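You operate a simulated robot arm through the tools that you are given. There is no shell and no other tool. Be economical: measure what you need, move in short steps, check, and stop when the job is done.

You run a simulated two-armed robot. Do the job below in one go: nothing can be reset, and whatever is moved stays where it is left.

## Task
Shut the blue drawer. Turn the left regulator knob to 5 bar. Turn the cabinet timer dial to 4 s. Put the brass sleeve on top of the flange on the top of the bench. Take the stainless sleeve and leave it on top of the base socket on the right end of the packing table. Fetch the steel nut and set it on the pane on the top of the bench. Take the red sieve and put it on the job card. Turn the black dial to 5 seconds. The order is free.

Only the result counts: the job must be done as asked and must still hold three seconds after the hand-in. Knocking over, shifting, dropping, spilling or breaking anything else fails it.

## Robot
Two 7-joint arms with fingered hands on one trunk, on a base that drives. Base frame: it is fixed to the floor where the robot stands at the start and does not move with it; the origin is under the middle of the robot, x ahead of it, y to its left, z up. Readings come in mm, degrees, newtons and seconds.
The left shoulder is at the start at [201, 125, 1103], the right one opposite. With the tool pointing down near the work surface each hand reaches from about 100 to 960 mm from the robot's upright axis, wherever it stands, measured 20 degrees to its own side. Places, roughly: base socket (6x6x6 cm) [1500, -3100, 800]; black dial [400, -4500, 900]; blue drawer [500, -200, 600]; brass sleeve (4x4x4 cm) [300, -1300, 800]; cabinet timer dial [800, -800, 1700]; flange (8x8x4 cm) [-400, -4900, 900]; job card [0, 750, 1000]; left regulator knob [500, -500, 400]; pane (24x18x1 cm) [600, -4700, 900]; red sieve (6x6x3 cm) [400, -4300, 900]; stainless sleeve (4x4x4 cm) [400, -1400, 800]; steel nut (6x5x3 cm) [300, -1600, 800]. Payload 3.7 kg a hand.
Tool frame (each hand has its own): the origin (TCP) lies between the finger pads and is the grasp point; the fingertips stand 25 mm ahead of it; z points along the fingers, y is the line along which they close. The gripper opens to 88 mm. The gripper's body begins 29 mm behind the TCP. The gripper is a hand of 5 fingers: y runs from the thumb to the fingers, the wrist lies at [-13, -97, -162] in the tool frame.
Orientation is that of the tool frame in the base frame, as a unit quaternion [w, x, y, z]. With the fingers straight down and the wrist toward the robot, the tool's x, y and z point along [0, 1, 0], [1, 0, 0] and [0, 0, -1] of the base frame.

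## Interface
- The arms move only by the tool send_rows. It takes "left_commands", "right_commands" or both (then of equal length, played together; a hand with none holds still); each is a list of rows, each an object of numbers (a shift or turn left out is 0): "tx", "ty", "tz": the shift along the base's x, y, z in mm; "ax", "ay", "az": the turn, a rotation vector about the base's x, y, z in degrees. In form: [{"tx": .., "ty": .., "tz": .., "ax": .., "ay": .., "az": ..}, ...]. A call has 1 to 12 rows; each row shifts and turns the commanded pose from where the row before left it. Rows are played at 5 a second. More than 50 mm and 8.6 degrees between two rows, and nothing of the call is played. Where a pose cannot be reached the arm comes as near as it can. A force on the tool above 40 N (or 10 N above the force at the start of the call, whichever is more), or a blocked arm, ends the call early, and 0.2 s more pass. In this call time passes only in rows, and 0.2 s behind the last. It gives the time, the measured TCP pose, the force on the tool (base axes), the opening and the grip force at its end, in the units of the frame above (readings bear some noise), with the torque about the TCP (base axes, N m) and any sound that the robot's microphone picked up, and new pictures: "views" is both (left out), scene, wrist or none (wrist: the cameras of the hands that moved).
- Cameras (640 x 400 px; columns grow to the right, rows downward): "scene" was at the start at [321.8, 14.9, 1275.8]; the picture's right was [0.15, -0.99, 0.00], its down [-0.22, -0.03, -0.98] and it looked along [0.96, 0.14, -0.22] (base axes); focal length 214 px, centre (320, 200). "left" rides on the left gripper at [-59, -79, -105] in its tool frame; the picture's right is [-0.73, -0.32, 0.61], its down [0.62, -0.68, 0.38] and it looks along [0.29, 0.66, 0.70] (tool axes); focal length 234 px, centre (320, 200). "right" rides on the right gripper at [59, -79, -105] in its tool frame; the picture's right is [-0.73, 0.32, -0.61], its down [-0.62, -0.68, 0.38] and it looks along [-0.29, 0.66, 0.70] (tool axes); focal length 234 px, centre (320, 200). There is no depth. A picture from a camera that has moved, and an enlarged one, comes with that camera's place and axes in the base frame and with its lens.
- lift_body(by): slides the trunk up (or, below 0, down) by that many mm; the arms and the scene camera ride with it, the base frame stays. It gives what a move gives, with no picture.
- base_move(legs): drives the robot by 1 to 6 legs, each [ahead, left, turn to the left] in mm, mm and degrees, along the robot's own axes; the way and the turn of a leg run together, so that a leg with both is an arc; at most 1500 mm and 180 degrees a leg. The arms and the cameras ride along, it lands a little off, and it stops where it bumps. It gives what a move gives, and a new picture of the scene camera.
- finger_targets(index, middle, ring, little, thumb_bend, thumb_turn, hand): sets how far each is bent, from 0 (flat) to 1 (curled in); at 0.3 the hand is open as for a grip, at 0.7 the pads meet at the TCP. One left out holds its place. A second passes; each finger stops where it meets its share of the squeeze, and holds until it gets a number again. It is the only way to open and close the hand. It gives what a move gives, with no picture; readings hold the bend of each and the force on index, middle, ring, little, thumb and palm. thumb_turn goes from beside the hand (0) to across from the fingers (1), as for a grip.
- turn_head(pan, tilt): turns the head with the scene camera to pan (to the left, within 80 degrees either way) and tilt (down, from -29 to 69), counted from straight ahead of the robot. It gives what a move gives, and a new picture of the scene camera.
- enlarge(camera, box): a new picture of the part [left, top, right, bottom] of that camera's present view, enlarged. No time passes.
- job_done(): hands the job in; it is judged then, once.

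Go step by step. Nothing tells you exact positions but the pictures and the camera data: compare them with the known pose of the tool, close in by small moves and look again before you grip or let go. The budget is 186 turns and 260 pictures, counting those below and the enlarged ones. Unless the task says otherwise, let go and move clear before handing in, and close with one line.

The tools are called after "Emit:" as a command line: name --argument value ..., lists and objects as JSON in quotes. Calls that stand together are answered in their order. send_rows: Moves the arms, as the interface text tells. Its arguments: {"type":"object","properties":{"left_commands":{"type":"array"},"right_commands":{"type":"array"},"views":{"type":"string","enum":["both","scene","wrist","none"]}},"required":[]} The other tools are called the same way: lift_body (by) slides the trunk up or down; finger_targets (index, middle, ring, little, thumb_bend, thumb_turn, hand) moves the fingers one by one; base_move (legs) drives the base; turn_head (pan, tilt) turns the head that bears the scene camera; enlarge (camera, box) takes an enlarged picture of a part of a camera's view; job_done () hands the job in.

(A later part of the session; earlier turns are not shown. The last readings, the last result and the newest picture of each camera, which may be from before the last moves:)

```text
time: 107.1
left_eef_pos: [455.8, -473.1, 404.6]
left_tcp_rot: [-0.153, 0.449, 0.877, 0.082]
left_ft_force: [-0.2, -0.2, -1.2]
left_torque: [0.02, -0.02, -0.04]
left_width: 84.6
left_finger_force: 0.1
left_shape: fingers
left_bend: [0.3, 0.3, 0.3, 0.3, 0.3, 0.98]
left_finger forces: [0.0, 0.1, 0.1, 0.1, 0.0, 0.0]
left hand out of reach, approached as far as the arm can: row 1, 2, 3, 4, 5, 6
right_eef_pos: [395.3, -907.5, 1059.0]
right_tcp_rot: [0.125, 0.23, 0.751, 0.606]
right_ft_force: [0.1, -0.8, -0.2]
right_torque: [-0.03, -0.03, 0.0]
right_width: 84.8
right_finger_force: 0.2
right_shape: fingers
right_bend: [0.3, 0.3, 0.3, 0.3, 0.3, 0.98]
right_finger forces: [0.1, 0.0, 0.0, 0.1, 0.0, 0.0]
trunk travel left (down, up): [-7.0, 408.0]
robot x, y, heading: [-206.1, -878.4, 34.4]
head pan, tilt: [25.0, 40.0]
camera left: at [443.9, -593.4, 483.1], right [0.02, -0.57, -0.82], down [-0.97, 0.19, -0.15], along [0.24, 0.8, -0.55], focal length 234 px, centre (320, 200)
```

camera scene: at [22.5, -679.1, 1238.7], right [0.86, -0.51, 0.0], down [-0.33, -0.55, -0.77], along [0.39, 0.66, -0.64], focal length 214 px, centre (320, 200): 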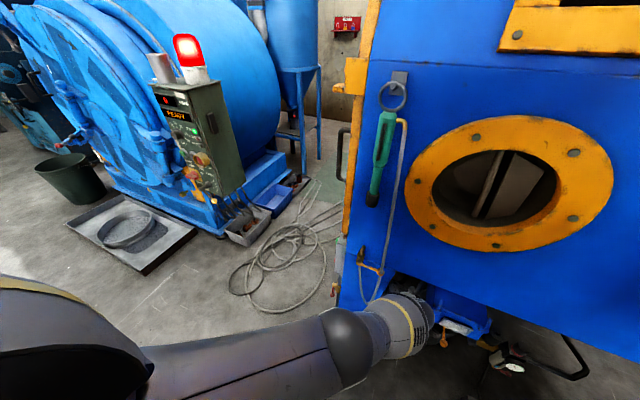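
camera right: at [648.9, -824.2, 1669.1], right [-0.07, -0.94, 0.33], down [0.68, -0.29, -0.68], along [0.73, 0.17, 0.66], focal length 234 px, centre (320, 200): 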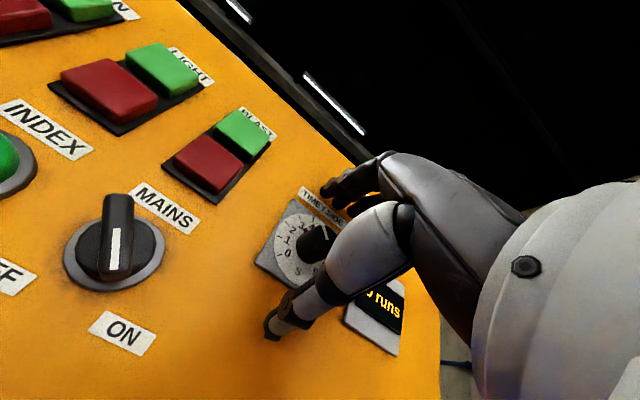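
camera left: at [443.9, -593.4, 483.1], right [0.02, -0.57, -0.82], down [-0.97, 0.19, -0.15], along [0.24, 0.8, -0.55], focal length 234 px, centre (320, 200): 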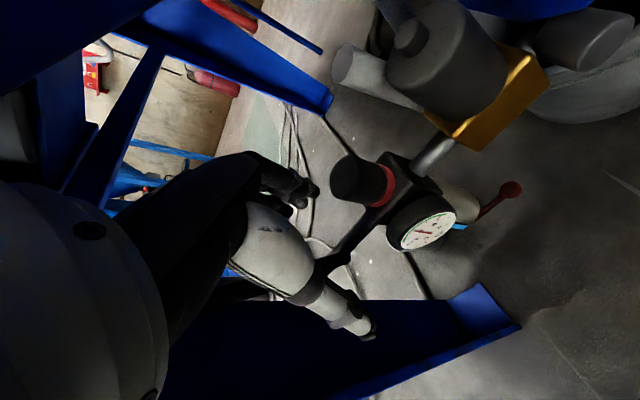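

The arm is at its end of reach, so I drive the base the small rest.

Emit:
base_move --legs '[[60, -22, 0]]'

Emit:
enlarge --camera "left" --box '[200, 60, 520, 360]'

```text
time: 108.1
left_eef_pos: [520.0, -462.3, 404.1]
left_tcp_rot: [-0.152, 0.452, 0.875, 0.081]
left_ft_force: [-1.0, -0.4, -1.3]
left_torque: [-0.02, 0.01, 0.0]
left_width: 84.7
left_finger_force: 0.1
left_shape: fingers
left_bend: [0.3, 0.3, 0.3, 0.3, 0.3, 0.98]
left_finger forces: [0.0, 0.1, 0.0, 0.1, 0.0, 0.0]
right_eef_pos: [460.4, -894.9, 1058.3]
right_tcp_rot: [0.126, 0.231, 0.75, 0.606]
right_ft_force: [0.1, 0.3, 0.4]
right_torque: [0.02, 0.0, 0.0]
right_width: 84.8
right_finger_force: 0.0
right_shape: fingers
right_bend: [0.3, 0.3, 0.3, 0.3, 0.3, 0.98]
right_finger forces: [0.1, 0.0, 0.1, 0.0, 0.0, 0.0]
trunk travel left (down, up): [-7.0, 408.0]
robot x, y, heading: [-144.2, -864.3, 34.4]
head pan, tilt: [25.0, 40.0]
camera scene: at [161.6, -594.3, 1105.4], right [0.94, -0.35, 0.0], down [-0.18, -0.48, -0.86], along [0.3, 0.8, -0.51], focal length 214 px, centre (320, 200)
```

scene: 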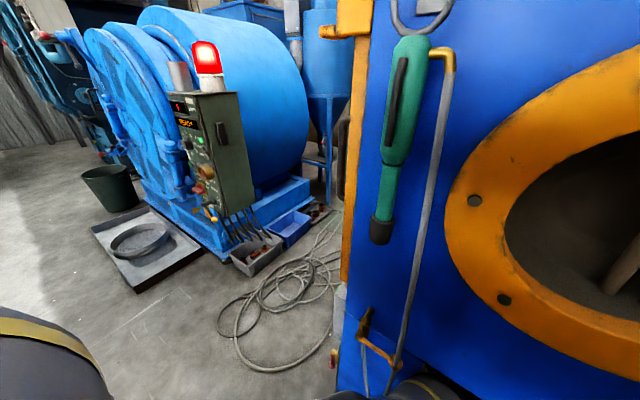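

```text
1.33 times, centred on (360, 210) of left
camera zoom: at [507.4, -582.7, 483.0], right [0.02, -0.57, -0.82], down [-0.97, 0.19, -0.15], along [0.24, 0.8, -0.55], focal length 312 px, centre (267, 187)
```

zoom: 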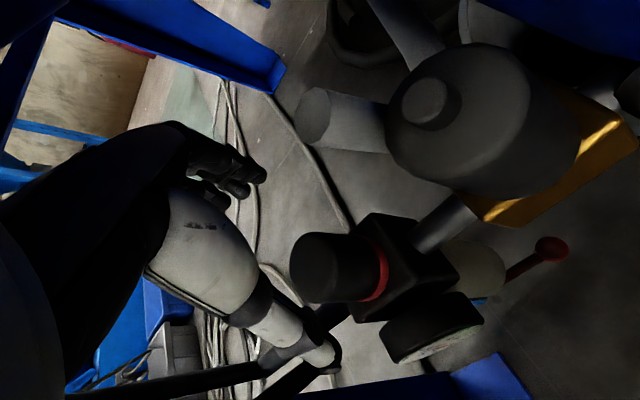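

The hand hovers almost exactly above the knob. I correct by about 9 mm and lower over it.

Emit:
send_rows --left_commands '[{"tx": -9, "ty": -3}, {"tz": -14}, {"tz": -14}, {"tz": -14}]' --views "wrist"

```text
time: 109.1
left_eef_pos: [493.1, -462.2, 373.3]
left_tcp_rot: [-0.151, 0.452, 0.875, 0.081]
left_ft_force: [0.2, 0.2, -0.2]
left_torque: [0.02, 0.01, 0.0]
left_width: 84.7
left_finger_force: 0.1
left_shape: fingers
left_bend: [0.3, 0.3, 0.3, 0.3, 0.3, 0.98]
left_finger forces: [0.0, 0.0, 0.1, 0.0, 0.1, 0.0]
left hand out of reach, approached as far as the arm can: row 3, 4
right_eef_pos: [457.5, -893.1, 1058.2]
right_tcp_rot: [0.126, 0.23, 0.751, 0.606]
right_ft_force: [0.6, -0.2, 0.9]
right_torque: [-0.01, -0.02, -0.01]
right_width: 84.5
right_finger_force: 0.1
right_shape: fingers
right_bend: [0.3, 0.3, 0.3, 0.3, 0.3, 0.98]
right_finger forces: [0.0, 0.0, 0.0, 0.0, 0.0, 0.1]
trunk travel left (down, up): [-7.0, 408.0]
robot x, y, heading: [-144.2, -860.2, 34.2]
head pan, tilt: [25.0, 40.0]
camera left: at [481.0, -582.2, 453.4], right [0.02, -0.57, -0.82], down [-0.97, 0.19, -0.15], along [0.24, 0.8, -0.55], focal length 234 px, centre (320, 200)
```

left: 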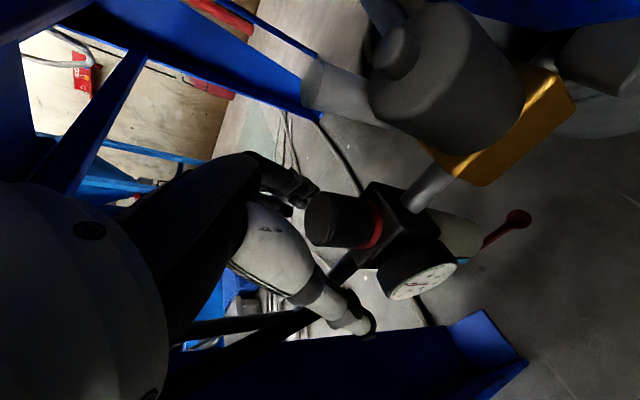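

The reach limit shifted it slightly; I drive 20 mm forward to gain slack, keeping the hand level.

Emit:
base_move --legs '[[22, -14, 0]]'

Emit:
enlarge --camera "left" --box '[200, 100, 520, 300]'

```text
time: 110.0
left_eef_pos: [519.6, -460.3, 375.5]
left_tcp_rot: [-0.15, 0.451, 0.876, 0.082]
left_ft_force: [0.4, 0.6, 0.2]
left_torque: [0.01, 0.01, 0.01]
left_width: 84.7
left_finger_force: 0.1
left_shape: fingers
left_bend: [0.3, 0.3, 0.3, 0.3, 0.3, 0.98]
left_finger forces: [0.0, 0.0, 0.0, 0.0, 0.0, 0.0]
right_eef_pos: [484.8, -891.0, 1060.1]
right_tcp_rot: [0.126, 0.23, 0.751, 0.606]
right_ft_force: [0.0, -0.3, 0.9]
right_torque: [0.01, -0.01, -0.02]
right_width: 84.4
right_finger_force: 0.1
right_shape: fingers
right_bend: [0.3, 0.3, 0.3, 0.3, 0.3, 0.98]
right_finger forces: [0.0, 0.1, 0.0, 0.0, 0.0, 0.1]
trunk travel left (down, up): [-7.0, 408.0]
robot x, y, heading: [-121.2, -863.4, 34.3]
head pan, tilt: [25.0, 40.0]
camera scene: at [188.3, -593.3, 1105.3], right [0.93, -0.38, 0.0], down [-0.2, -0.48, -0.85], along [0.32, 0.79, -0.52], focal length 214 px, centre (320, 200)
```

scene: 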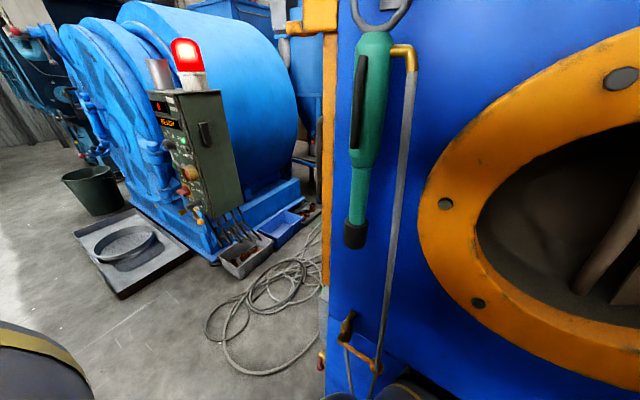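

```text
2.00 times, centred on (360, 200) of left
camera zoom: at [507.4, -581.2, 453.7], right [0.02, -0.57, -0.82], down [-0.97, 0.19, -0.15], along [0.24, 0.8, -0.55], focal length 468 px, centre (240, 200)
```

zoom: 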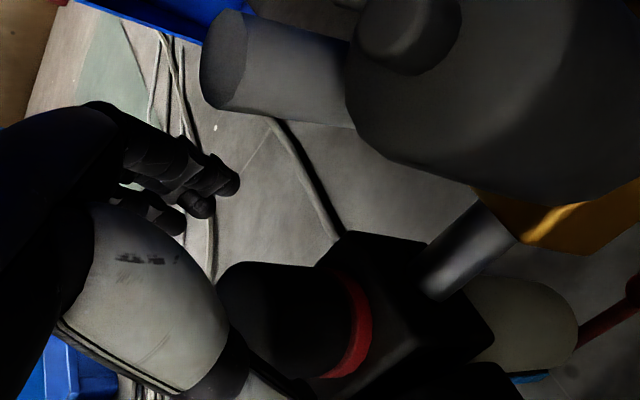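

Nearly centred; I shift a few mm and lower another 12 mm.

Emit:
send_rows --left_commands '[{"tx": -5, "ty": -7}, {"tz": -12}]' --views "wrist"

```text
time: 110.5
left_eef_pos: [508.3, -464.2, 367.0]
left_tcp_rot: [-0.151, 0.452, 0.875, 0.081]
left_ft_force: [0.1, 0.4, 1.0]
left_torque: [-0.02, 0.0, 0.02]
left_width: 84.8
left_finger_force: 0.0
left_shape: fingers
left_bend: [0.3, 0.3, 0.3, 0.3, 0.3, 0.98]
left_finger forces: [0.0, 0.0, 0.0, 0.1, 0.1, 0.1]
left hand out of reach, approached as far as the arm can: row 2
right_eef_pos: [484.8, -891.9, 1058.5]
right_tcp_rot: [0.126, 0.23, 0.752, 0.605]
right_ft_force: [-0.1, 0.7, 0.4]
right_torque: [0.0, -0.01, -0.02]
right_width: 84.4
right_finger_force: 0.1
right_shape: fingers
right_bend: [0.3, 0.3, 0.3, 0.3, 0.3, 0.98]
right_finger forces: [0.0, 0.0, 0.0, 0.0, 0.0, 0.1]
trunk travel left (down, up): [-7.0, 408.0]
robot x, y, heading: [-119.6, -866.2, 34.0]
head pan, tilt: [25.0, 40.0]
camera left: at [496.8, -583.8, 445.8], right [0.02, -0.57, -0.82], down [-0.97, 0.19, -0.15], along [0.24, 0.8, -0.55], focal length 234 px, centre (320, 200)
```

left: 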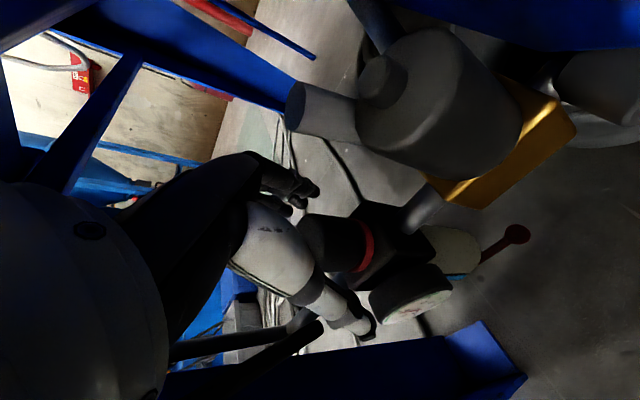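

The knob is between fingers and thumb. I close on it.

Emit:
finger_targets --hand "left" --index 0.7 --middle 0.7 --ring 0.7 --thumb_bend 0.7

Emit:
enlarge --camera "left" --box '[250, 160, 490, 340]'

```text
time: 111.5
left_eef_pos: [510.1, -461.5, 368.3]
left_tcp_rot: [-0.151, 0.451, 0.876, 0.083]
left_ft_force: [5.7, 7.9, -0.6]
left_torque: [0.14, -0.11, -0.07]
left_width: 28.2
left_finger_force: 12.4
left_shape: fingers
left_bend: [0.56, 0.61, 0.69, 0.3, 0.59, 0.97]
left_finger forces: [8.7, 7.2, 0.5, 0.0, 8.0, 0.0]
right_eef_pos: [483.4, -892.2, 1060.0]
right_tcp_rot: [0.126, 0.23, 0.751, 0.606]
right_ft_force: [0.7, -0.3, 0.3]
right_torque: [0.0, 0.0, 0.01]
right_width: 84.7
right_finger_force: 0.0
right_shape: fingers
right_bend: [0.3, 0.3, 0.3, 0.3, 0.3, 0.98]
right_finger forces: [0.1, 0.0, 0.0, 0.0, 0.0, 0.0]
trunk travel left (down, up): [-7.0, 408.0]
robot x, y, heading: [-117.2, -864.1, 34.1]
head pan, tilt: [25.0, 40.0]
```

```text
2.22 times, centred on (370, 250) of left
camera zoom: at [497.7, -582.7, 446.5], right [0.02, -0.57, -0.82], down [-0.97, 0.19, -0.16], along [0.24, 0.8, -0.55], focal length 520 px, centre (209, 89)
```

zoom: 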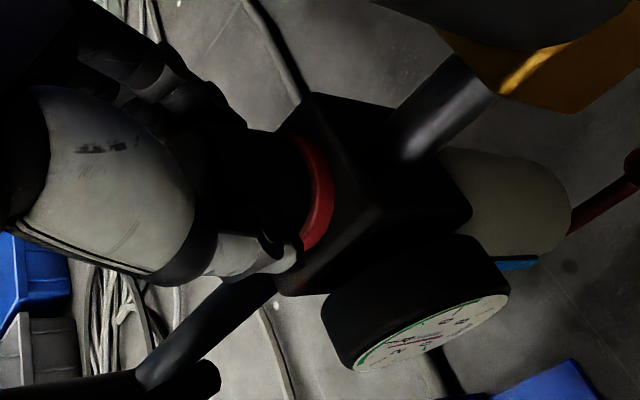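

Gripped with about 8 N. I turn it clockwise (seen from above) by 14° and check the gauge.

Emit:
send_rows --left_commands '[{"az": -7}, {"az": -7}]' --views "none"

Emit:
enlarge --camera "left" --box '[330, 210, 490, 350]'

```text
time: 112.2
left_eef_pos: [515.2, -472.8, 368.7]
left_tcp_rot: [-0.136, 0.56, 0.811, 0.1]
left_ft_force: [4.8, 8.6, -3.7]
left_torque: [0.06, -0.02, -0.12]
left_width: 17.3
left_finger_force: 11.4
left_shape: fingers
left_bend: [0.63, 0.61, 0.63, 0.3, 0.61, 0.97]
left_finger forces: [3.6, 6.3, 7.5, 0.1, 5.2, 0.0]
right_eef_pos: [485.5, -895.7, 1058.9]
right_tcp_rot: [0.126, 0.231, 0.75, 0.606]
right_ft_force: [-0.4, 0.6, 0.1]
right_torque: [0.0, 0.0, -0.03]
right_width: 84.6
right_finger_force: 0.0
right_shape: fingers
right_bend: [0.3, 0.3, 0.3, 0.3, 0.3, 0.98]
right_finger forces: [0.0, 0.0, 0.0, 0.0, 0.0, 0.0]
trunk travel left (down, up): [-7.0, 408.0]
robot x, y, heading: [-119.7, -862.5, 34.0]
head pan, tilt: [25.0, 40.0]
```

```text
2.86 times, centred on (410, 280) of left
camera zoom: at [472.4, -585.9, 448.6], right [-0.12, -0.56, -0.82], down [-0.89, 0.43, -0.16], along [0.44, 0.71, -0.55], focal length 669 px, centre (63, -29)
```

zoom: 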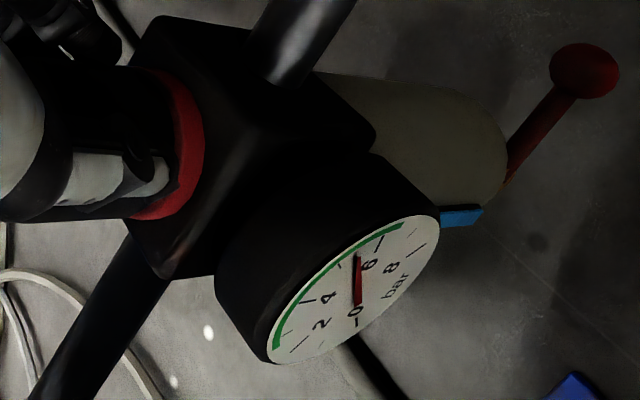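

The needle has moved up to roughly 5–5.5. I zoom further.

Emit:
enlarge --camera "left" --box '[390, 255, 446, 300]'

```text
8.89 times, centred on (418, 278) of left
camera zoom: at [472.4, -585.9, 448.6], right [-0.12, -0.56, -0.82], down [-0.89, 0.43, -0.16], along [0.44, 0.71, -0.55], focal length 2082 px, centre (-551, -489)
```

zoom: 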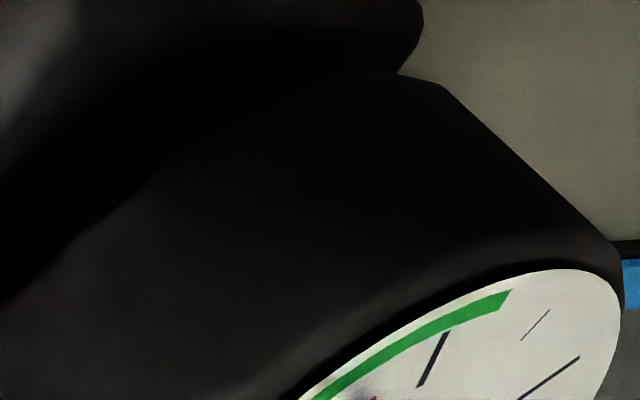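

Emit:
enlarge --camera "left" --box '[384, 276, 444, 342]'

```text
6.06 times, centred on (414, 309) of left
camera zoom: at [472.4, -585.9, 448.6], right [-0.12, -0.56, -0.82], down [-0.89, 0.43, -0.16], along [0.44, 0.71, -0.55], focal length 1419 px, centre (-250, -461)
```

zoom: 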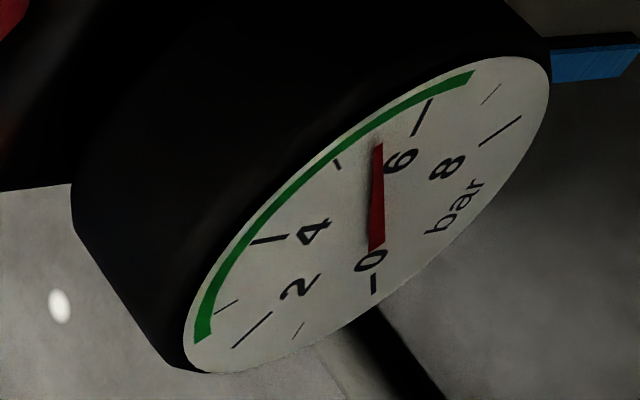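

The needle reads about 5.4; I turn back about 4.5°.

Emit:
send_rows --left_commands '[{"az": 4.5}]' --views "none"

Emit:
enlarge --camera "left" --box '[384, 270, 444, 336]'

```text
time: 112.5
left_eef_pos: [512.8, -466.1, 369.5]
left_tcp_rot: [-0.139, 0.523, 0.836, 0.093]
left_ft_force: [17.5, -9.7, 6.8]
left_torque: [-0.37, -0.34, -0.14]
left_width: 18.3
left_finger_force: 16.7
left_shape: fingers
left_bend: [0.59, 0.6, 0.66, 0.3, 0.66, 0.92]
left_finger forces: [10.9, 6.8, 2.9, 0.1, 12.6, 0.0]
right_eef_pos: [482.5, -893.7, 1059.4]
right_tcp_rot: [0.125, 0.23, 0.751, 0.606]
right_ft_force: [0.2, 0.1, -0.6]
right_torque: [0.0, 0.03, 0.03]
right_width: 84.4
right_finger_force: 0.1
right_shape: fingers
right_bend: [0.3, 0.3, 0.3, 0.3, 0.3, 0.98]
right_finger forces: [0.0, 0.1, 0.0, 0.0, 0.1, 0.0]
trunk travel left (down, up): [-7.0, 408.0]
robot x, y, heading: [-120.8, -866.1, 34.2]
head pan, tilt: [25.0, 40.0]
```

```text
6.06 times, centred on (414, 303) of left
camera zoom: at [479.1, -582.6, 448.6], right [-0.07, -0.57, -0.82], down [-0.92, 0.35, -0.16], along [0.38, 0.74, -0.55], focal length 1419 px, centre (-250, -424)
```

zoom: 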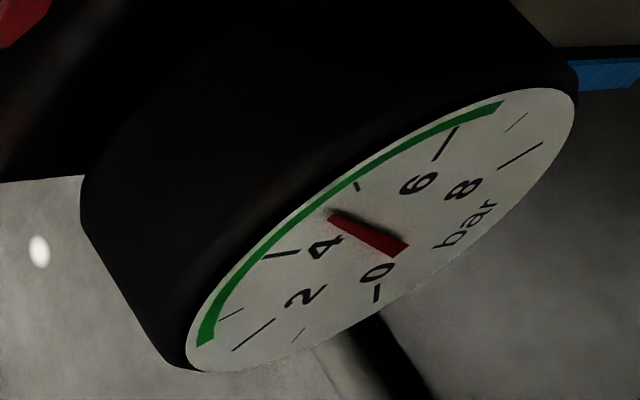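

Now about 4.5. I turn forward about 2°.

Emit:
send_rows --left_commands '[{"az": -2.2}]' --views "none"

Emit:
enlarge --camera "left" --box '[384, 270, 444, 336]'

```text
time: 113.0
left_eef_pos: [513.4, -467.7, 368.8]
left_tcp_rot: [-0.141, 0.539, 0.825, 0.097]
left_ft_force: [9.2, 0.3, -1.2]
left_torque: [-0.19, -0.13, -0.07]
left_width: 17.7
left_finger_force: 15.1
left_shape: fingers
left_bend: [0.59, 0.61, 0.65, 0.3, 0.65, 0.93]
left_finger forces: [7.0, 7.9, 5.8, 0.0, 9.5, 0.0]
right_eef_pos: [483.7, -894.2, 1058.9]
right_tcp_rot: [0.126, 0.231, 0.75, 0.606]
right_ft_force: [-0.4, -0.1, -0.3]
right_torque: [-0.04, 0.04, 0.03]
right_width: 84.7
right_finger_force: 0.0
right_shape: fingers
right_bend: [0.3, 0.3, 0.3, 0.3, 0.3, 0.98]
right_finger forces: [0.0, 0.1, 0.0, 0.0, 0.2, 0.0]
trunk travel left (down, up): [-7.0, 408.0]
robot x, y, heading: [-117.5, -859.1, 34.3]
head pan, tilt: [25.0, 40.0]
```

```text
6.06 times, centred on (414, 303) of left
camera zoom: at [475.7, -583.1, 448.5], right [-0.1, -0.57, -0.82], down [-0.91, 0.39, -0.16], along [0.41, 0.73, -0.55], focal length 1419 px, centre (-250, -424)
```

zoom: 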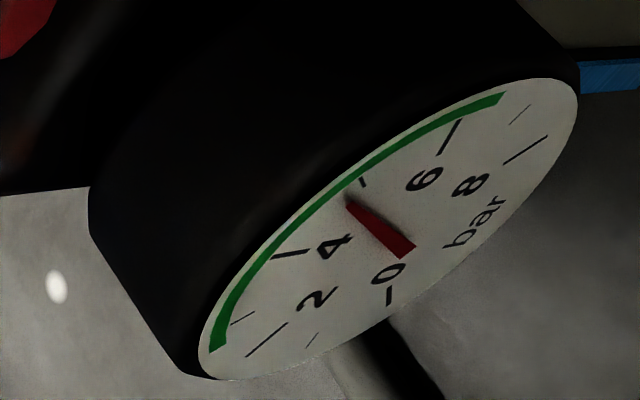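

About 4.75 now; another 1.2°.

Emit:
send_rows --left_commands '[{"az": -1.3}]' --views "none"

Emit:
enlarge --camera "left" --box '[384, 270, 444, 336]'

```text
time: 113.3
left_eef_pos: [513.6, -468.9, 370.6]
left_tcp_rot: [-0.139, 0.549, 0.818, 0.098]
left_ft_force: [8.9, 4.3, -1.7]
left_torque: [-0.08, -0.12, -0.11]
left_width: 18.1
left_finger_force: 14.6
left_shape: fingers
left_bend: [0.6, 0.61, 0.65, 0.3, 0.64, 0.94]
left_finger forces: [6.1, 8.2, 6.8, 0.0, 7.6, 0.1]
right_eef_pos: [484.0, -895.2, 1058.2]
right_tcp_rot: [0.126, 0.231, 0.75, 0.607]
right_ft_force: [-0.7, 0.1, -0.4]
right_torque: [0.01, 0.0, -0.02]
right_width: 84.6
right_finger_force: 0.1
right_shape: fingers
right_bend: [0.3, 0.3, 0.3, 0.3, 0.3, 0.98]
right_finger forces: [0.0, 0.0, 0.0, 0.1, 0.1, 0.1]
trunk travel left (down, up): [-7.0, 408.0]
robot x, y, heading: [-120.4, -860.9, 34.2]
head pan, tilt: [25.0, 40.0]
```

```text
6.06 times, centred on (414, 303) of left
camera zoom: at [473.5, -583.6, 448.6], right [-0.11, -0.56, -0.82], down [-0.9, 0.41, -0.16], along [0.42, 0.72, -0.55], focal length 1419 px, centre (-250, -424)
```

zoom: 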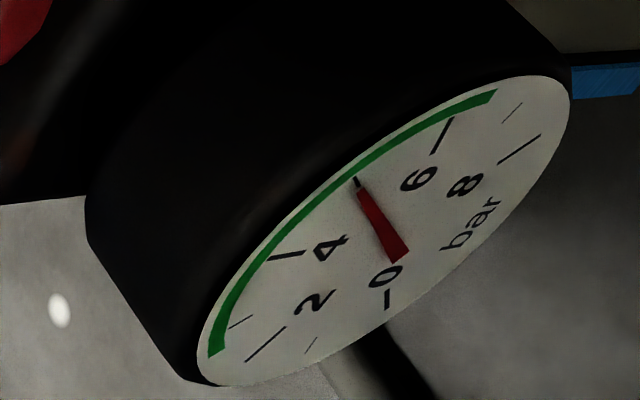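

The needle lines up with the 5 mark. I release and re-check.

Emit:
finger_targets --hand "left" --index 0.3 --middle 0.3 --ring 0.3 --thumb_bend 0.3

Emit:
enlarge --camera "left" --box '[384, 270, 444, 336]'

```text
time: 114.3
left_eef_pos: [510.1, -468.8, 368.7]
left_tcp_rot: [-0.139, 0.55, 0.818, 0.096]
left_ft_force: [-0.6, -0.8, -1.5]
left_torque: [0.0, -0.01, 0.0]
left_width: 84.5
left_finger_force: 0.0
left_shape: fingers
left_bend: [0.3, 0.3, 0.3, 0.3, 0.3, 0.97]
left_finger forces: [0.0, 0.0, 0.0, 0.0, 0.1, 0.0]
right_eef_pos: [483.5, -893.6, 1058.4]
right_tcp_rot: [0.125, 0.23, 0.751, 0.607]
right_ft_force: [0.2, 0.7, 0.4]
right_torque: [0.0, 0.01, 0.0]
right_width: 84.5
right_finger_force: 0.1
right_shape: fingers
right_bend: [0.3, 0.3, 0.3, 0.3, 0.3, 0.98]
right_finger forces: [0.1, 0.1, 0.1, 0.0, 0.1, 0.0]
trunk travel left (down, up): [-7.0, 408.0]
robot x, y, heading: [-117.6, -858.8, 34.6]
head pan, tilt: [25.0, 40.0]
```

```text
6.06 times, centred on (414, 303) of left
camera zoom: at [470.6, -583.4, 447.0], right [-0.11, -0.57, -0.82], down [-0.9, 0.41, -0.16], along [0.42, 0.72, -0.56], focal length 1419 px, centre (-250, -424)
```

zoom: 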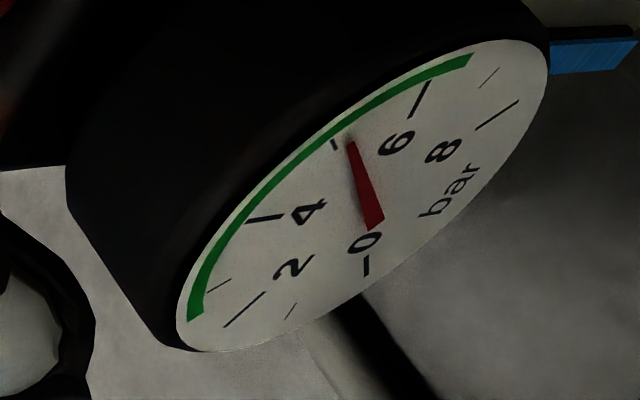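

It settled slightly above 5. I lift the hand off to read the gauge frontally.

Emit:
send_rows --left_commands '[{"tz": 14}, {"tz": 14}, {"tz": 14}, {"tx": -30, "ty": -25}, {"tx": -30, "ty": -25}, {"tx": -30, "ty": -25}]' --views "wrist"

```text
time: 115.8
left_eef_pos: [420.1, -537.7, 410.6]
left_tcp_rot: [-0.14, 0.547, 0.819, 0.098]
left_ft_force: [0.5, -0.4, 0.6]
left_torque: [-0.02, -0.03, 0.01]
left_width: 84.5
left_finger_force: 0.1
left_shape: fingers
left_bend: [0.3, 0.3, 0.3, 0.3, 0.3, 0.97]
left_finger forces: [0.0, 0.0, 0.1, 0.0, 0.0, 0.1]
right_eef_pos: [482.3, -890.8, 1058.9]
right_tcp_rot: [0.126, 0.23, 0.751, 0.606]
right_ft_force: [-0.4, -0.6, -0.8]
right_torque: [0.01, 0.02, 0.02]
right_width: 84.7
right_finger_force: 0.1
right_shape: fingers
right_bend: [0.3, 0.3, 0.3, 0.3, 0.3, 0.98]
right_finger forces: [0.0, 0.1, 0.0, 0.1, 0.1, 0.1]
trunk travel left (down, up): [-7.0, 408.0]
robot x, y, heading: [-118.6, -865.1, 34.0]
head pan, tilt: [25.0, 40.0]
camera left: at [380.2, -652.9, 489.3], right [-0.11, -0.56, -0.82], down [-0.9, 0.4, -0.16], along [0.42, 0.72, -0.55], focal length 234 px, centre (320, 200)
```

left: 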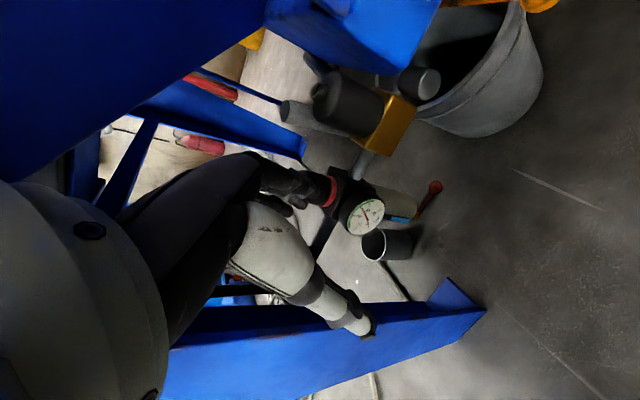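

Emit:
enlarge --camera "left" --box '[340, 192, 392, 240]'

```text
8.33 times, centred on (366, 216) of left
camera zoom: at [380.2, -652.9, 489.3], right [-0.11, -0.56, -0.82], down [-0.9, 0.4, -0.16], along [0.42, 0.72, -0.55], focal length 1951 px, centre (-63, 67)
```

zoom: 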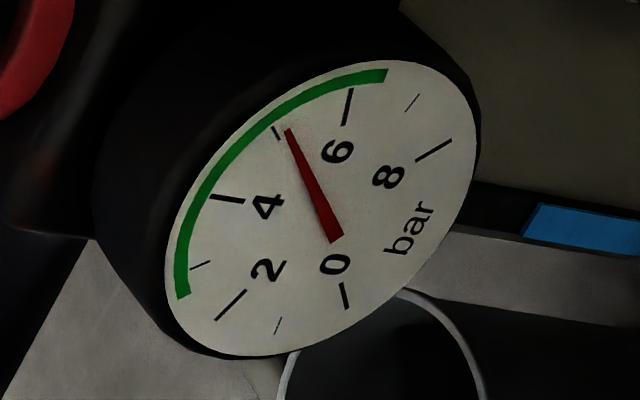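

The gauge reads about 5.1, on the 5 mark within reading accuracy, so I leave it. I retract the left hand, raise the trunk, and head for the table with the sleeves and nut.

Emit:
send_rows --left_commands '[{"tx": -33, "ty": -20}, {"tx": -33, "ty": -20}, {"tx": -33, "ty": -20}, {"tx": -20, "ty": -10, "tz": 30}]' --views "none"

Emit:
lift_body --by 230

Emit:
turn_head --pan -70 --tilt 35

```text
time: 117.0
left_eef_pos: [343.3, -576.3, 457.3]
left_tcp_rot: [-0.124, 0.539, 0.822, 0.137]
left_ft_force: [-0.3, 0.6, -1.3]
left_torque: [0.03, -0.01, 0.02]
left_width: 84.8
left_finger_force: 0.0
left_shape: fingers
left_bend: [0.3, 0.3, 0.3, 0.3, 0.3, 0.98]
left_finger forces: [0.0, 0.0, 0.1, 0.1, 0.0, 0.0]
right_eef_pos: [490.0, -883.6, 1057.5]
right_tcp_rot: [0.124, 0.23, 0.754, 0.602]
right_ft_force: [-0.4, 0.5, 1.2]
right_torque: [-0.02, -0.04, -0.01]
right_width: 84.5
right_finger_force: 0.1
right_shape: fingers
right_bend: [0.3, 0.3, 0.3, 0.3, 0.3, 0.98]
right_finger forces: [0.1, 0.0, 0.0, 0.0, 0.0, 0.1]
trunk travel left (down, up): [-7.0, 408.0]
robot x, y, heading: [-120.2, -862.9, 34.0]
head pan, tilt: [25.0, 40.0]
stopped in row 4 (left hand): the arm was blocked; the commanded pose is now the measured one
```

```text
time: 119.4
left_eef_pos: [339.5, -577.3, 692.8]
left_tcp_rot: [-0.127, 0.539, 0.821, 0.143]
left_ft_force: [0.3, 0.0, -0.7]
left_torque: [-0.02, 0.01, -0.02]
left_width: 84.9
left_finger_force: 0.1
left_shape: fingers
left_bend: [0.3, 0.3, 0.3, 0.3, 0.3, 0.98]
left_finger forces: [0.1, 0.1, 0.0, 0.1, 0.0, 0.0]
right_eef_pos: [484.7, -890.7, 1289.2]
right_tcp_rot: [0.125, 0.23, 0.752, 0.605]
right_ft_force: [0.2, 0.3, -0.7]
right_torque: [0.01, -0.01, 0.01]
right_width: 84.4
right_finger_force: 0.0
right_shape: fingers
right_bend: [0.3, 0.3, 0.3, 0.3, 0.3, 0.98]
right_finger forces: [0.1, 0.0, 0.0, 0.1, 0.0, 0.0]
trunk travel left (down, up): [-237.0, 178.0]
robot x, y, heading: [-119.5, -860.1, 34.5]
head pan, tilt: [25.0, 40.0]
```

```text
time: 121.1
left_eef_pos: [339.5, -576.7, 693.7]
left_tcp_rot: [-0.126, 0.539, 0.821, 0.142]
left_ft_force: [-0.4, 0.4, -0.1]
left_torque: [0.0, 0.02, 0.02]
left_width: 84.9
left_finger_force: 0.1
left_shape: fingers
left_bend: [0.3, 0.3, 0.3, 0.3, 0.3, 0.98]
left_finger forces: [0.0, 0.0, 0.0, 0.0, 0.0, 0.1]
right_eef_pos: [484.0, -892.0, 1290.1]
right_tcp_rot: [0.126, 0.231, 0.751, 0.605]
right_ft_force: [0.5, -0.4, 0.1]
right_torque: [0.0, 0.01, -0.01]
right_width: 84.6
right_finger_force: 0.1
right_shape: fingers
right_bend: [0.3, 0.3, 0.3, 0.3, 0.3, 0.98]
right_finger forces: [0.0, 0.1, 0.0, 0.1, 0.1, 0.0]
trunk travel left (down, up): [-237.0, 178.0]
robot x, y, heading: [-120.3, -864.5, 34.2]
head pan, tilt: [-70.0, 35.0]
camera scene: at [46.5, -849.8, 1361.2], right [-0.58, -0.81, 0.0], down [-0.47, 0.33, -0.82], along [0.67, -0.48, -0.57], focal length 214 px, centre (320, 200)
```

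scene: 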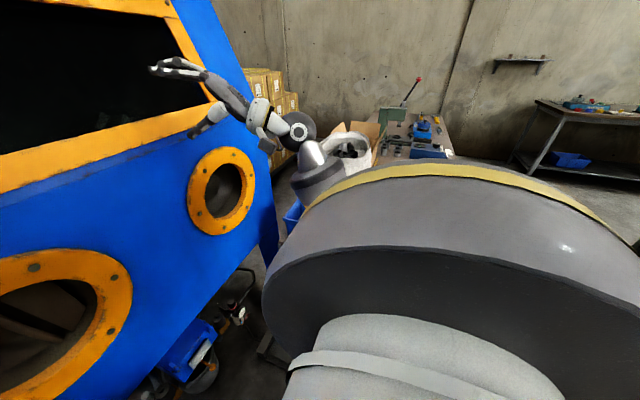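

I bring both hands up to a neutral pointing-down pose close to the body before turning.

Emit:
send_rows --left_commands '[{"tx": -20, "ty": 9, "tz": 30, "ax": -6.5, "ay": -2.7}, {"tx": -20, "ty": 9, "tz": 30, "ax": -6.5, "ay": -2.7}, {"tx": -20, "ty": 9, "tz": 30, "ax": -6.5, "ay": -2.7}, {"tx": -20, "ty": 9, "tz": 30}, {"tx": -20, "ty": 9, "tz": 30}, {"tx": -20, "ty": 9, "tz": 30}, {"tx": -20, "ty": 9, "tz": 30}, {"tx": -20, "ty": 9, "tz": 30}, {"tx": -20, "ty": 9, "tz": 30}, {"tx": -20, "ty": 9, "tz": 30}, {"tx": -20, "ty": 9, "tz": 30}, {"tx": -20, "ty": 9, "tz": 30}]' --right_commands '[{"tx": -14, "ty": 4, "ax": -7.4, "ay": 4.1}, {"tx": -14, "ty": 4, "ax": -7.4, "ay": 4.1}, {"tx": -14, "ty": 4, "ax": -7.4, "ay": 4.1}, {"tx": -14, "ty": 4, "ax": -7.4, "ay": 4.1}, {"tx": -14, "ty": 4, "ax": -7.4, "ay": 4.1}, {"tx": -14, "ty": 4, "ax": -7.4, "ay": 4.1}, {"tx": -14, "ty": 4, "ax": -7.4, "ay": 4.1}, {"tx": -14, "ty": 4, "ax": -7.4, "ay": 4.1}, {"tx": -14, "ty": 4, "ax": -7.4, "ay": 4.1}, {"tx": -14, "ty": 4, "az": -8}, {"tx": -14, "ty": 4, "az": -8}, {"az": -8}]' --views "none"

Emit:
base_move --legs '[[150, -90, -40], [80, 60, -55]]'

Emit:
turn_head --pan 0 --tilt 40

```text
time: 122.1
left_eef_pos: [307.3, -521.5, 861.4]
left_tcp_rot: [0.06, 0.538, 0.835, 0.093]
left_ft_force: [0.1, -0.4, 0.0]
left_torque: [-0.02, 0.01, 0.02]
left_width: 84.8
left_finger_force: 0.1
left_shape: fingers
left_bend: [0.3, 0.3, 0.3, 0.3, 0.3, 0.98]
left_finger forces: [0.0, 0.1, 0.1, 0.0, 0.0, 0.1]
right_eef_pos: [431.4, -875.8, 1290.1]
right_tcp_rot: [0.075, 0.273, 0.886, 0.368]
right_ft_force: [0.4, -0.2, 0.9]
right_torque: [0.01, 0.0, -0.01]
right_width: 85.0
right_finger_force: 0.1
right_shape: fingers
right_bend: [0.3, 0.3, 0.3, 0.3, 0.3, 0.98]
right_finger forces: [0.0, 0.0, 0.1, 0.0, 0.0, 0.0]
trunk travel left (down, up): [-237.0, 178.0]
robot x, y, heading: [-121.2, -862.3, 34.3]
head pan, tilt: [-70.0, 35.0]
stopped in row 5 (left hand): the arm was blocked; the commanded pose is now the measured one
```

```text
time: 123.2
left_eef_pos: [366.9, -575.0, 859.2]
left_tcp_rot: [0.062, 0.586, 0.804, 0.08]
left_ft_force: [-23.0, -17.7, -0.1]
left_torque: [-0.02, 0.1, 0.21]
left_width: 80.8
left_finger_force: 14.9
left_shape: fingers
left_bend: [0.34, 0.4, 0.39, 0.38, 0.3, 0.98]
left_finger forces: [2.2, 9.7, 8.6, 9.2, 0.0, 0.0]
right_eef_pos: [449.6, -941.2, 1290.6]
right_tcp_rot: [0.097, 0.322, 0.868, 0.365]
right_ft_force: [-0.1, -0.6, 0.3]
right_torque: [-0.01, -0.01, -0.01]
right_width: 84.7
right_finger_force: 0.1
right_shape: fingers
right_bend: [0.3, 0.3, 0.3, 0.3, 0.3, 0.98]
right_finger forces: [0.0, 0.0, 0.1, 0.0, 0.1, 0.1]
trunk travel left (down, up): [-237.0, 178.0]
robot x, y, heading: [-92.3, -866.2, 27.7]
head pan, tilt: [-70.0, 35.0]
stopped in leg 1: the force on the tool passed its limit at 58 N (the readings are from after the stop); the commanded pose is now the measured one
camera scene: at [71.2, -870.5, 1361.6], right [-0.67, -0.74, 0.0], down [-0.42, 0.39, -0.82], along [0.61, -0.55, -0.57], focal length 214 px, centre (320, 200)
```

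scene: 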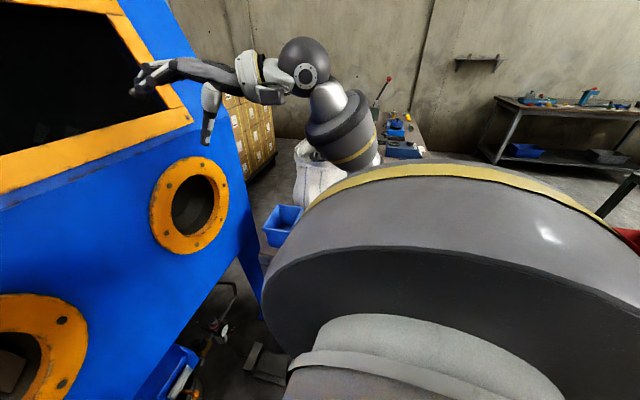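

```text
time: 124.6
left_eef_pos: [366.0, -574.6, 859.7]
left_tcp_rot: [0.061, 0.586, 0.804, 0.081]
left_ft_force: [-29.0, -21.5, -1.2]
left_torque: [-0.1, 0.14, 0.11]
left_width: 80.6
left_finger_force: 17.9
left_shape: fingers
left_bend: [0.34, 0.4, 0.4, 0.38, 0.3, 0.98]
left_finger forces: [3.8, 12.6, 9.3, 9.7, 0.0, 0.1]
right_eef_pos: [451.1, -941.2, 1291.4]
right_tcp_rot: [0.096, 0.322, 0.868, 0.365]
right_ft_force: [0.4, -0.8, -1.2]
right_torque: [0.01, -0.01, -0.02]
right_width: 84.5
right_finger_force: 0.0
right_shape: fingers
right_bend: [0.3, 0.3, 0.3, 0.3, 0.3, 0.98]
right_finger forces: [0.1, 0.0, 0.0, 0.0, 0.1, 0.1]
trunk travel left (down, up): [-237.0, 178.0]
robot x, y, heading: [-89.8, -863.2, 27.7]
head pan, tilt: [0.0, 40.0]
camera scene: at [81.7, -772.5, 1354.2], right [0.46, -0.89, 0.0], down [-0.57, -0.3, -0.77], along [0.68, 0.36, -0.64], focal length 214 px, centre (320, 200)
```

scene: 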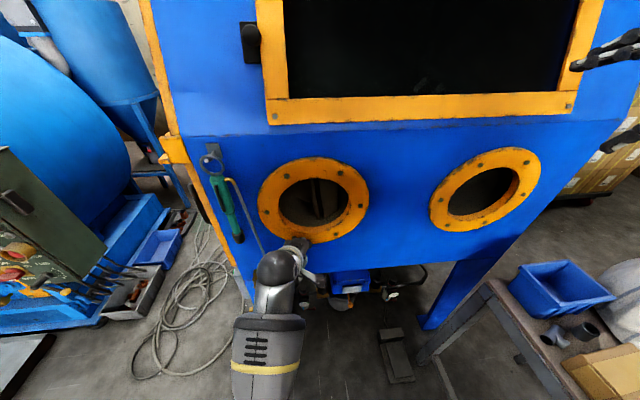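

The left fingers touched the cabinet's face; I back straight off and then retract that arm.

Emit:
base_move --legs '[[-110, 30, 0]]'

Emit:
send_rows --left_commands '[{"tz": 45}, {"tz": 45}, {"tz": 45}, {"tz": 45}, {"tz": 45}, {"tz": 45}]' --views "none"

```text
time: 125.9
left_eef_pos: [262.8, -590.1, 857.7]
left_tcp_rot: [0.061, 0.582, 0.807, 0.083]
left_ft_force: [0.4, 0.7, -0.2]
left_torque: [-0.02, 0.0, -0.01]
left_width: 84.5
left_finger_force: 0.0
left_shape: fingers
left_bend: [0.3, 0.3, 0.3, 0.3, 0.3, 0.98]
left_finger forces: [0.0, 0.0, 0.1, 0.0, 0.0, 0.0]
right_eef_pos: [348.7, -957.0, 1289.3]
right_tcp_rot: [0.095, 0.319, 0.87, 0.364]
right_ft_force: [0.4, 0.1, -0.1]
right_torque: [0.02, -0.01, 0.0]
right_width: 84.9
right_finger_force: 0.1
right_shape: fingers
right_bend: [0.3, 0.3, 0.3, 0.3, 0.3, 0.98]
right_finger forces: [0.0, 0.1, 0.0, 0.0, 0.1, 0.0]
trunk travel left (down, up): [-237.0, 178.0]
robot x, y, heading: [-196.5, -887.3, 28.3]
head pan, tilt: [0.0, 40.0]
stopped in leg 1: the robot was blocked; the commanded pose is now the measured one
camera scene: at [-20.6, -789.4, 1353.4], right [0.47, -0.88, 0.0], down [-0.57, -0.3, -0.77], along [0.67, 0.36, -0.64], focal length 214 px, centre (320, 200)
```

scene: 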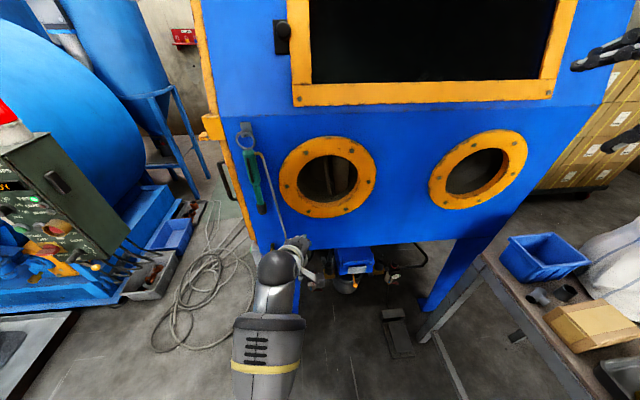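

```text
time: 127.3
left_eef_pos: [262.9, -592.4, 1129.8]
left_tcp_rot: [0.061, 0.583, 0.806, 0.083]
left_ft_force: [-0.1, 0.3, -0.7]
left_torque: [-0.02, 0.0, 0.01]
left_width: 84.3
left_finger_force: 0.1
left_shape: fingers
left_bend: [0.3, 0.3, 0.3, 0.3, 0.3, 0.98]
left_finger forces: [0.0, 0.0, 0.0, 0.0, 0.0, 0.0]
right_eef_pos: [347.3, -955.8, 1289.3]
right_tcp_rot: [0.095, 0.32, 0.87, 0.364]
right_ft_force: [0.3, -0.5, 1.0]
right_torque: [0.0, 0.0, 0.0]
right_width: 84.5
right_finger_force: 0.2
right_shape: fingers
right_bend: [0.3, 0.3, 0.3, 0.3, 0.3, 0.98]
right_finger forces: [0.0, 0.0, 0.0, 0.0, 0.0, 0.0]
trunk travel left (down, up): [-237.0, 178.0]
robot x, y, heading: [-192.7, -883.7, 28.0]
head pan, tilt: [0.0, 40.0]
```

Clear now. I retract the left hand further and finish levelling the right hand.

Emit:
send_rows --left_commands '[{"tx": -32, "ty": 10}, {"tx": -32, "ty": 10}, {"tx": -32, "ty": 10}, {"tx": -32, "ty": 10}]' --right_commands '[{"ax": -7.0, "ay": 4.7}, {"ax": -7.0, "ay": 4.7}, {"ax": -7.0, "ay": 4.7}, {"ax": -7.0, "ay": 4.7}]' --views "none"

```text
time: 128.3
left_eef_pos: [172.9, -545.8, 1073.6]
left_tcp_rot: [0.061, 0.582, 0.807, 0.082]
left_ft_force: [0.3, -0.4, -0.3]
left_torque: [0.01, -0.01, -0.01]
left_width: 84.7
left_finger_force: 0.1
left_shape: fingers
left_bend: [0.3, 0.3, 0.3, 0.3, 0.3, 0.98]
left_finger forces: [0.0, 0.0, 0.1, 0.1, 0.0, 0.0]
left hand out of reach, approached as far as the arm can: row 1, 2, 3, 4
right_eef_pos: [346.2, -956.0, 1289.8]
right_tcp_rot: [0.027, 0.341, 0.936, 0.086]
right_ft_force: [-0.6, 0.0, 0.1]
right_torque: [0.0, -0.01, 0.02]
right_width: 84.5
right_finger_force: 0.0
right_shape: fingers
right_bend: [0.3, 0.3, 0.3, 0.3, 0.3, 0.98]
right_finger forces: [0.1, 0.0, 0.0, 0.0, 0.0, 0.0]
trunk travel left (down, up): [-237.0, 178.0]
robot x, y, heading: [-196.2, -884.7, 28.1]
head pan, tilt: [0.0, 40.0]
```

Now I turn right in two legs toward the table, facing it squarely.

Emit:
base_move --legs '[[0, 0, -45], [200, 215, -44]]'

```text
time: 129.1
left_eef_pos: [180.3, -550.7, 1074.0]
left_tcp_rot: [0.06, 0.587, 0.803, 0.082]
left_ft_force: [-0.3, 1.0, -0.2]
left_torque: [-0.02, 0.02, 0.03]
left_width: 84.4
left_finger_force: 0.0
left_shape: fingers
left_bend: [0.3, 0.3, 0.3, 0.3, 0.3, 0.98]
left_finger forces: [0.1, 0.0, 0.1, 0.0, 0.1, 0.0]
right_eef_pos: [350.1, -962.9, 1289.2]
right_tcp_rot: [0.027, 0.346, 0.934, 0.087]
right_ft_force: [0.6, -0.1, -0.1]
right_torque: [0.0, 0.03, -0.03]
right_width: 84.8
right_finger_force: 0.1
right_shape: fingers
right_bend: [0.3, 0.3, 0.3, 0.3, 0.3, 0.98]
right_finger forces: [0.0, 0.1, 0.0, 0.0, 0.0, 0.0]
trunk travel left (down, up): [-237.0, 178.0]
robot x, y, heading: [-191.7, -887.2, 27.6]
head pan, tilt: [0.0, 40.0]
stopped in leg 1: the robot was blocked; the commanded pose is now the measured one
camera scene: at [-17.6, -792.3, 1353.6], right [0.46, -0.89, 0.0], down [-0.57, -0.3, -0.77], along [0.68, 0.35, -0.64], focal length 214 px, centre (320, 200)
```

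scene: 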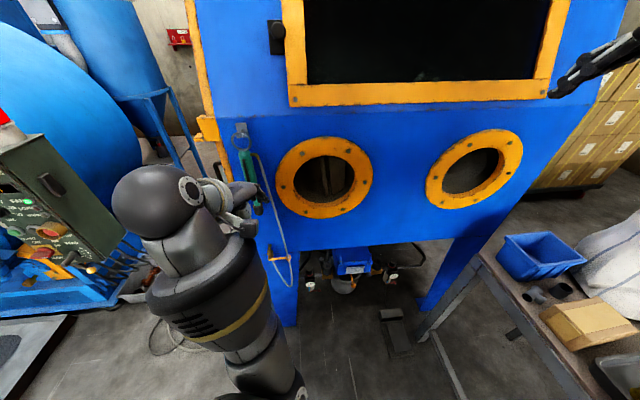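

Still touching behind; I ease forward-left first, then turn.

Emit:
base_move --legs '[[60, 50, 0], [0, 0, -45], [160, 150, -44]]'

Emit:
turn_head --pan 0 --tilt 42

```text
time: 132.6
left_eef_pos: [342.6, -837.8, 1071.9]
left_tcp_rot: [0.086, 0.848, 0.52, 0.051]
left_ft_force: [0.3, 0.9, 0.2]
left_torque: [0.01, -0.01, -0.01]
left_width: 84.5
left_finger_force: 0.1
left_shape: fingers
left_bend: [0.3, 0.3, 0.3, 0.3, 0.3, 0.98]
left_finger forces: [0.0, 0.1, 0.0, 0.0, 0.0, 0.0]
right_eef_pos: [172.0, -1249.2, 1286.7]
right_tcp_rot: [0.055, 0.675, 0.732, 0.07]
right_ft_force: [0.0, -0.5, -0.3]
right_torque: [0.03, 0.02, 0.0]
right_width: 84.9
right_finger_force: 0.0
right_shape: fingers
right_bend: [0.3, 0.3, 0.3, 0.3, 0.3, 0.98]
right_finger forces: [0.0, 0.0, 0.1, 0.1, 0.0, 0.0]
trunk travel left (down, up): [-237.0, 178.0]
robot x, y, heading: [-161.2, -813.7, -17.2]
head pan, tilt: [0.0, 40.0]
stopped in leg 3: the robot was blocked; the commanded pose is now the measured one
camera scene: at [30.5, -869.9, 1353.2], right [-0.3, -0.96, 0.0], down [-0.62, 0.19, -0.76], along [0.73, -0.23, -0.64], focal length 214 px, centre (320, 200)
```

scene: 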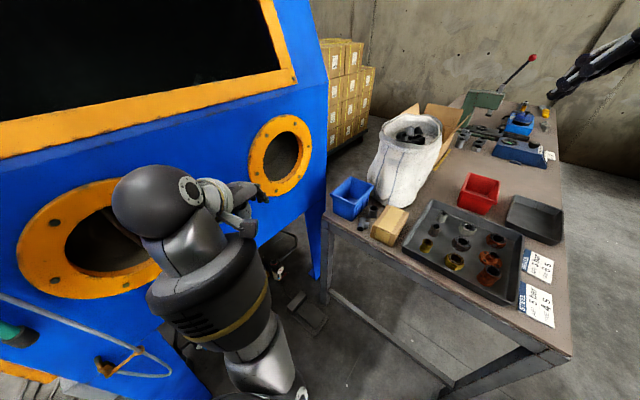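

```text
time: 133.2
left_eef_pos: [342.3, -838.3, 1071.4]
left_tcp_rot: [0.087, 0.848, 0.52, 0.051]
left_ft_force: [0.5, 0.1, 0.0]
left_torque: [0.0, -0.01, 0.01]
left_width: 84.6
left_finger_force: 0.0
left_shape: fingers
left_bend: [0.3, 0.3, 0.3, 0.3, 0.3, 0.98]
left_finger forces: [0.0, 0.0, 0.0, 0.0, 0.0, 0.0]
right_eef_pos: [172.2, -1250.4, 1287.3]
right_tcp_rot: [0.055, 0.676, 0.731, 0.069]
right_ft_force: [0.0, -0.3, -0.3]
right_torque: [0.05, -0.02, 0.0]
right_width: 84.8
right_finger_force: 0.1
right_shape: fingers
right_bend: [0.3, 0.3, 0.3, 0.3, 0.3, 0.98]
right_finger forces: [0.0, 0.1, 0.0, 0.0, 0.0, 0.0]
trunk travel left (down, up): [-237.0, 178.0]
robot x, y, heading: [-161.7, -812.8, -17.3]
head pan, tilt: [0.0, 42.0]
camera scene: at [29.8, -869.8, 1350.0], right [-0.3, -0.95, 0.0], down [-0.64, 0.2, -0.74], along [0.71, -0.22, -0.67], focal length 214 px, centre (320, 200)
```

scene: 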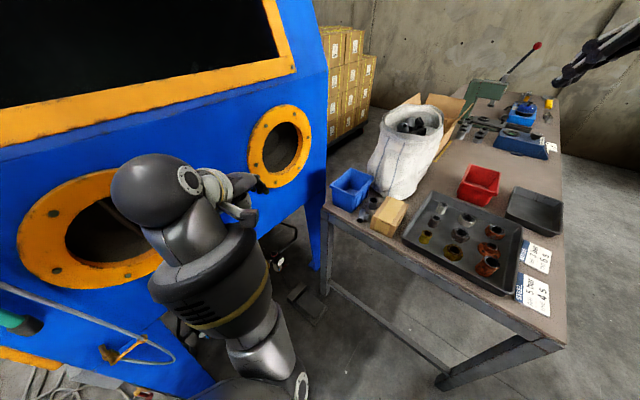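

The table with the tray of sleeves is well in view. I enlarge it to find the items.

Emit:
enlarge --camera "scene" --box '[350, 170, 574, 310]'

Emit:
base_move --legs '[[120, 0, 0], [0, 0, -44]]'

```text
2.86 times, centred on (462, 240) of scene
camera zoom: at [29.8, -869.8, 1350.0], right [-0.3, -0.95, 0.0], down [-0.64, 0.2, -0.74], along [0.71, -0.22, -0.67], focal length 613 px, centre (-86, 86)
```

zoom: 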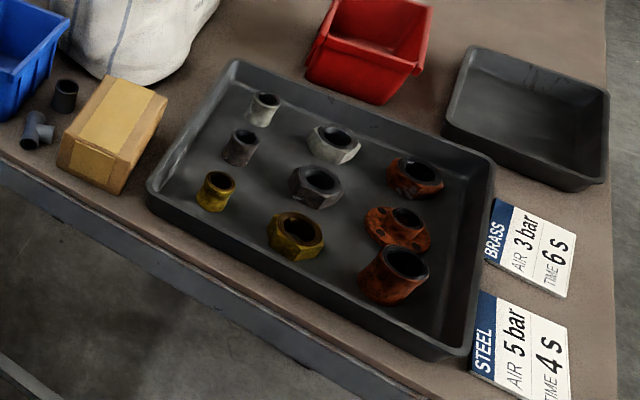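

```text
time: 135.5
left_eef_pos: [454.0, -1003.3, 1066.4]
left_tcp_rot: [0.091, 0.911, 0.401, 0.032]
left_ft_force: [-0.1, -0.5, 1.2]
left_torque: [0.03, 0.02, 0.03]
left_width: 84.8
left_finger_force: 0.1
left_shape: fingers
left_bend: [0.3, 0.3, 0.3, 0.3, 0.3, 0.98]
left_finger forces: [0.0, 0.0, 0.0, 0.1, 0.0, 0.0]
right_eef_pos: [183.4, -1353.7, 1280.0]
right_tcp_rot: [0.052, 0.769, 0.635, 0.054]
right_ft_force: [0.2, -0.6, -0.2]
right_torque: [-0.01, 0.0, -0.02]
right_width: 84.7
right_finger_force: 0.1
right_shape: fingers
right_bend: [0.3, 0.3, 0.3, 0.3, 0.3, 0.98]
right_finger forces: [0.0, 0.0, 0.0, 0.0, 0.1, 0.1]
trunk travel left (down, up): [-237.0, 178.0]
robot x, y, heading: [-42.0, -848.1, -32.6]
head pan, tilt: [0.0, 42.0]
stopped in leg 2: the robot was blocked; the commanded pose is now the measured one
camera scene: at [146.7, -948.5, 1348.3], right [-0.54, -0.84, 0.01], down [-0.58, 0.36, -0.73], along [0.61, -0.4, -0.68], focal length 214 px, centre (320, 200)
```

scene: 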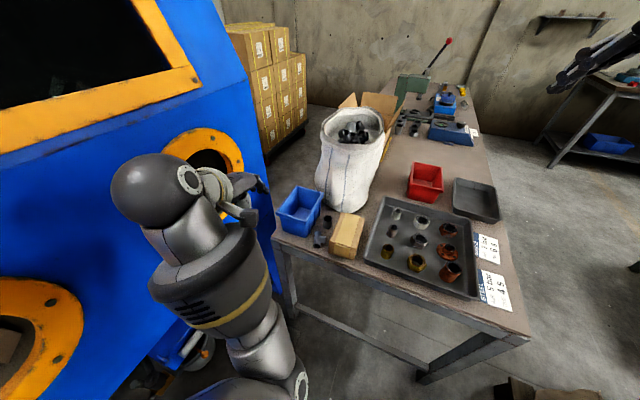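

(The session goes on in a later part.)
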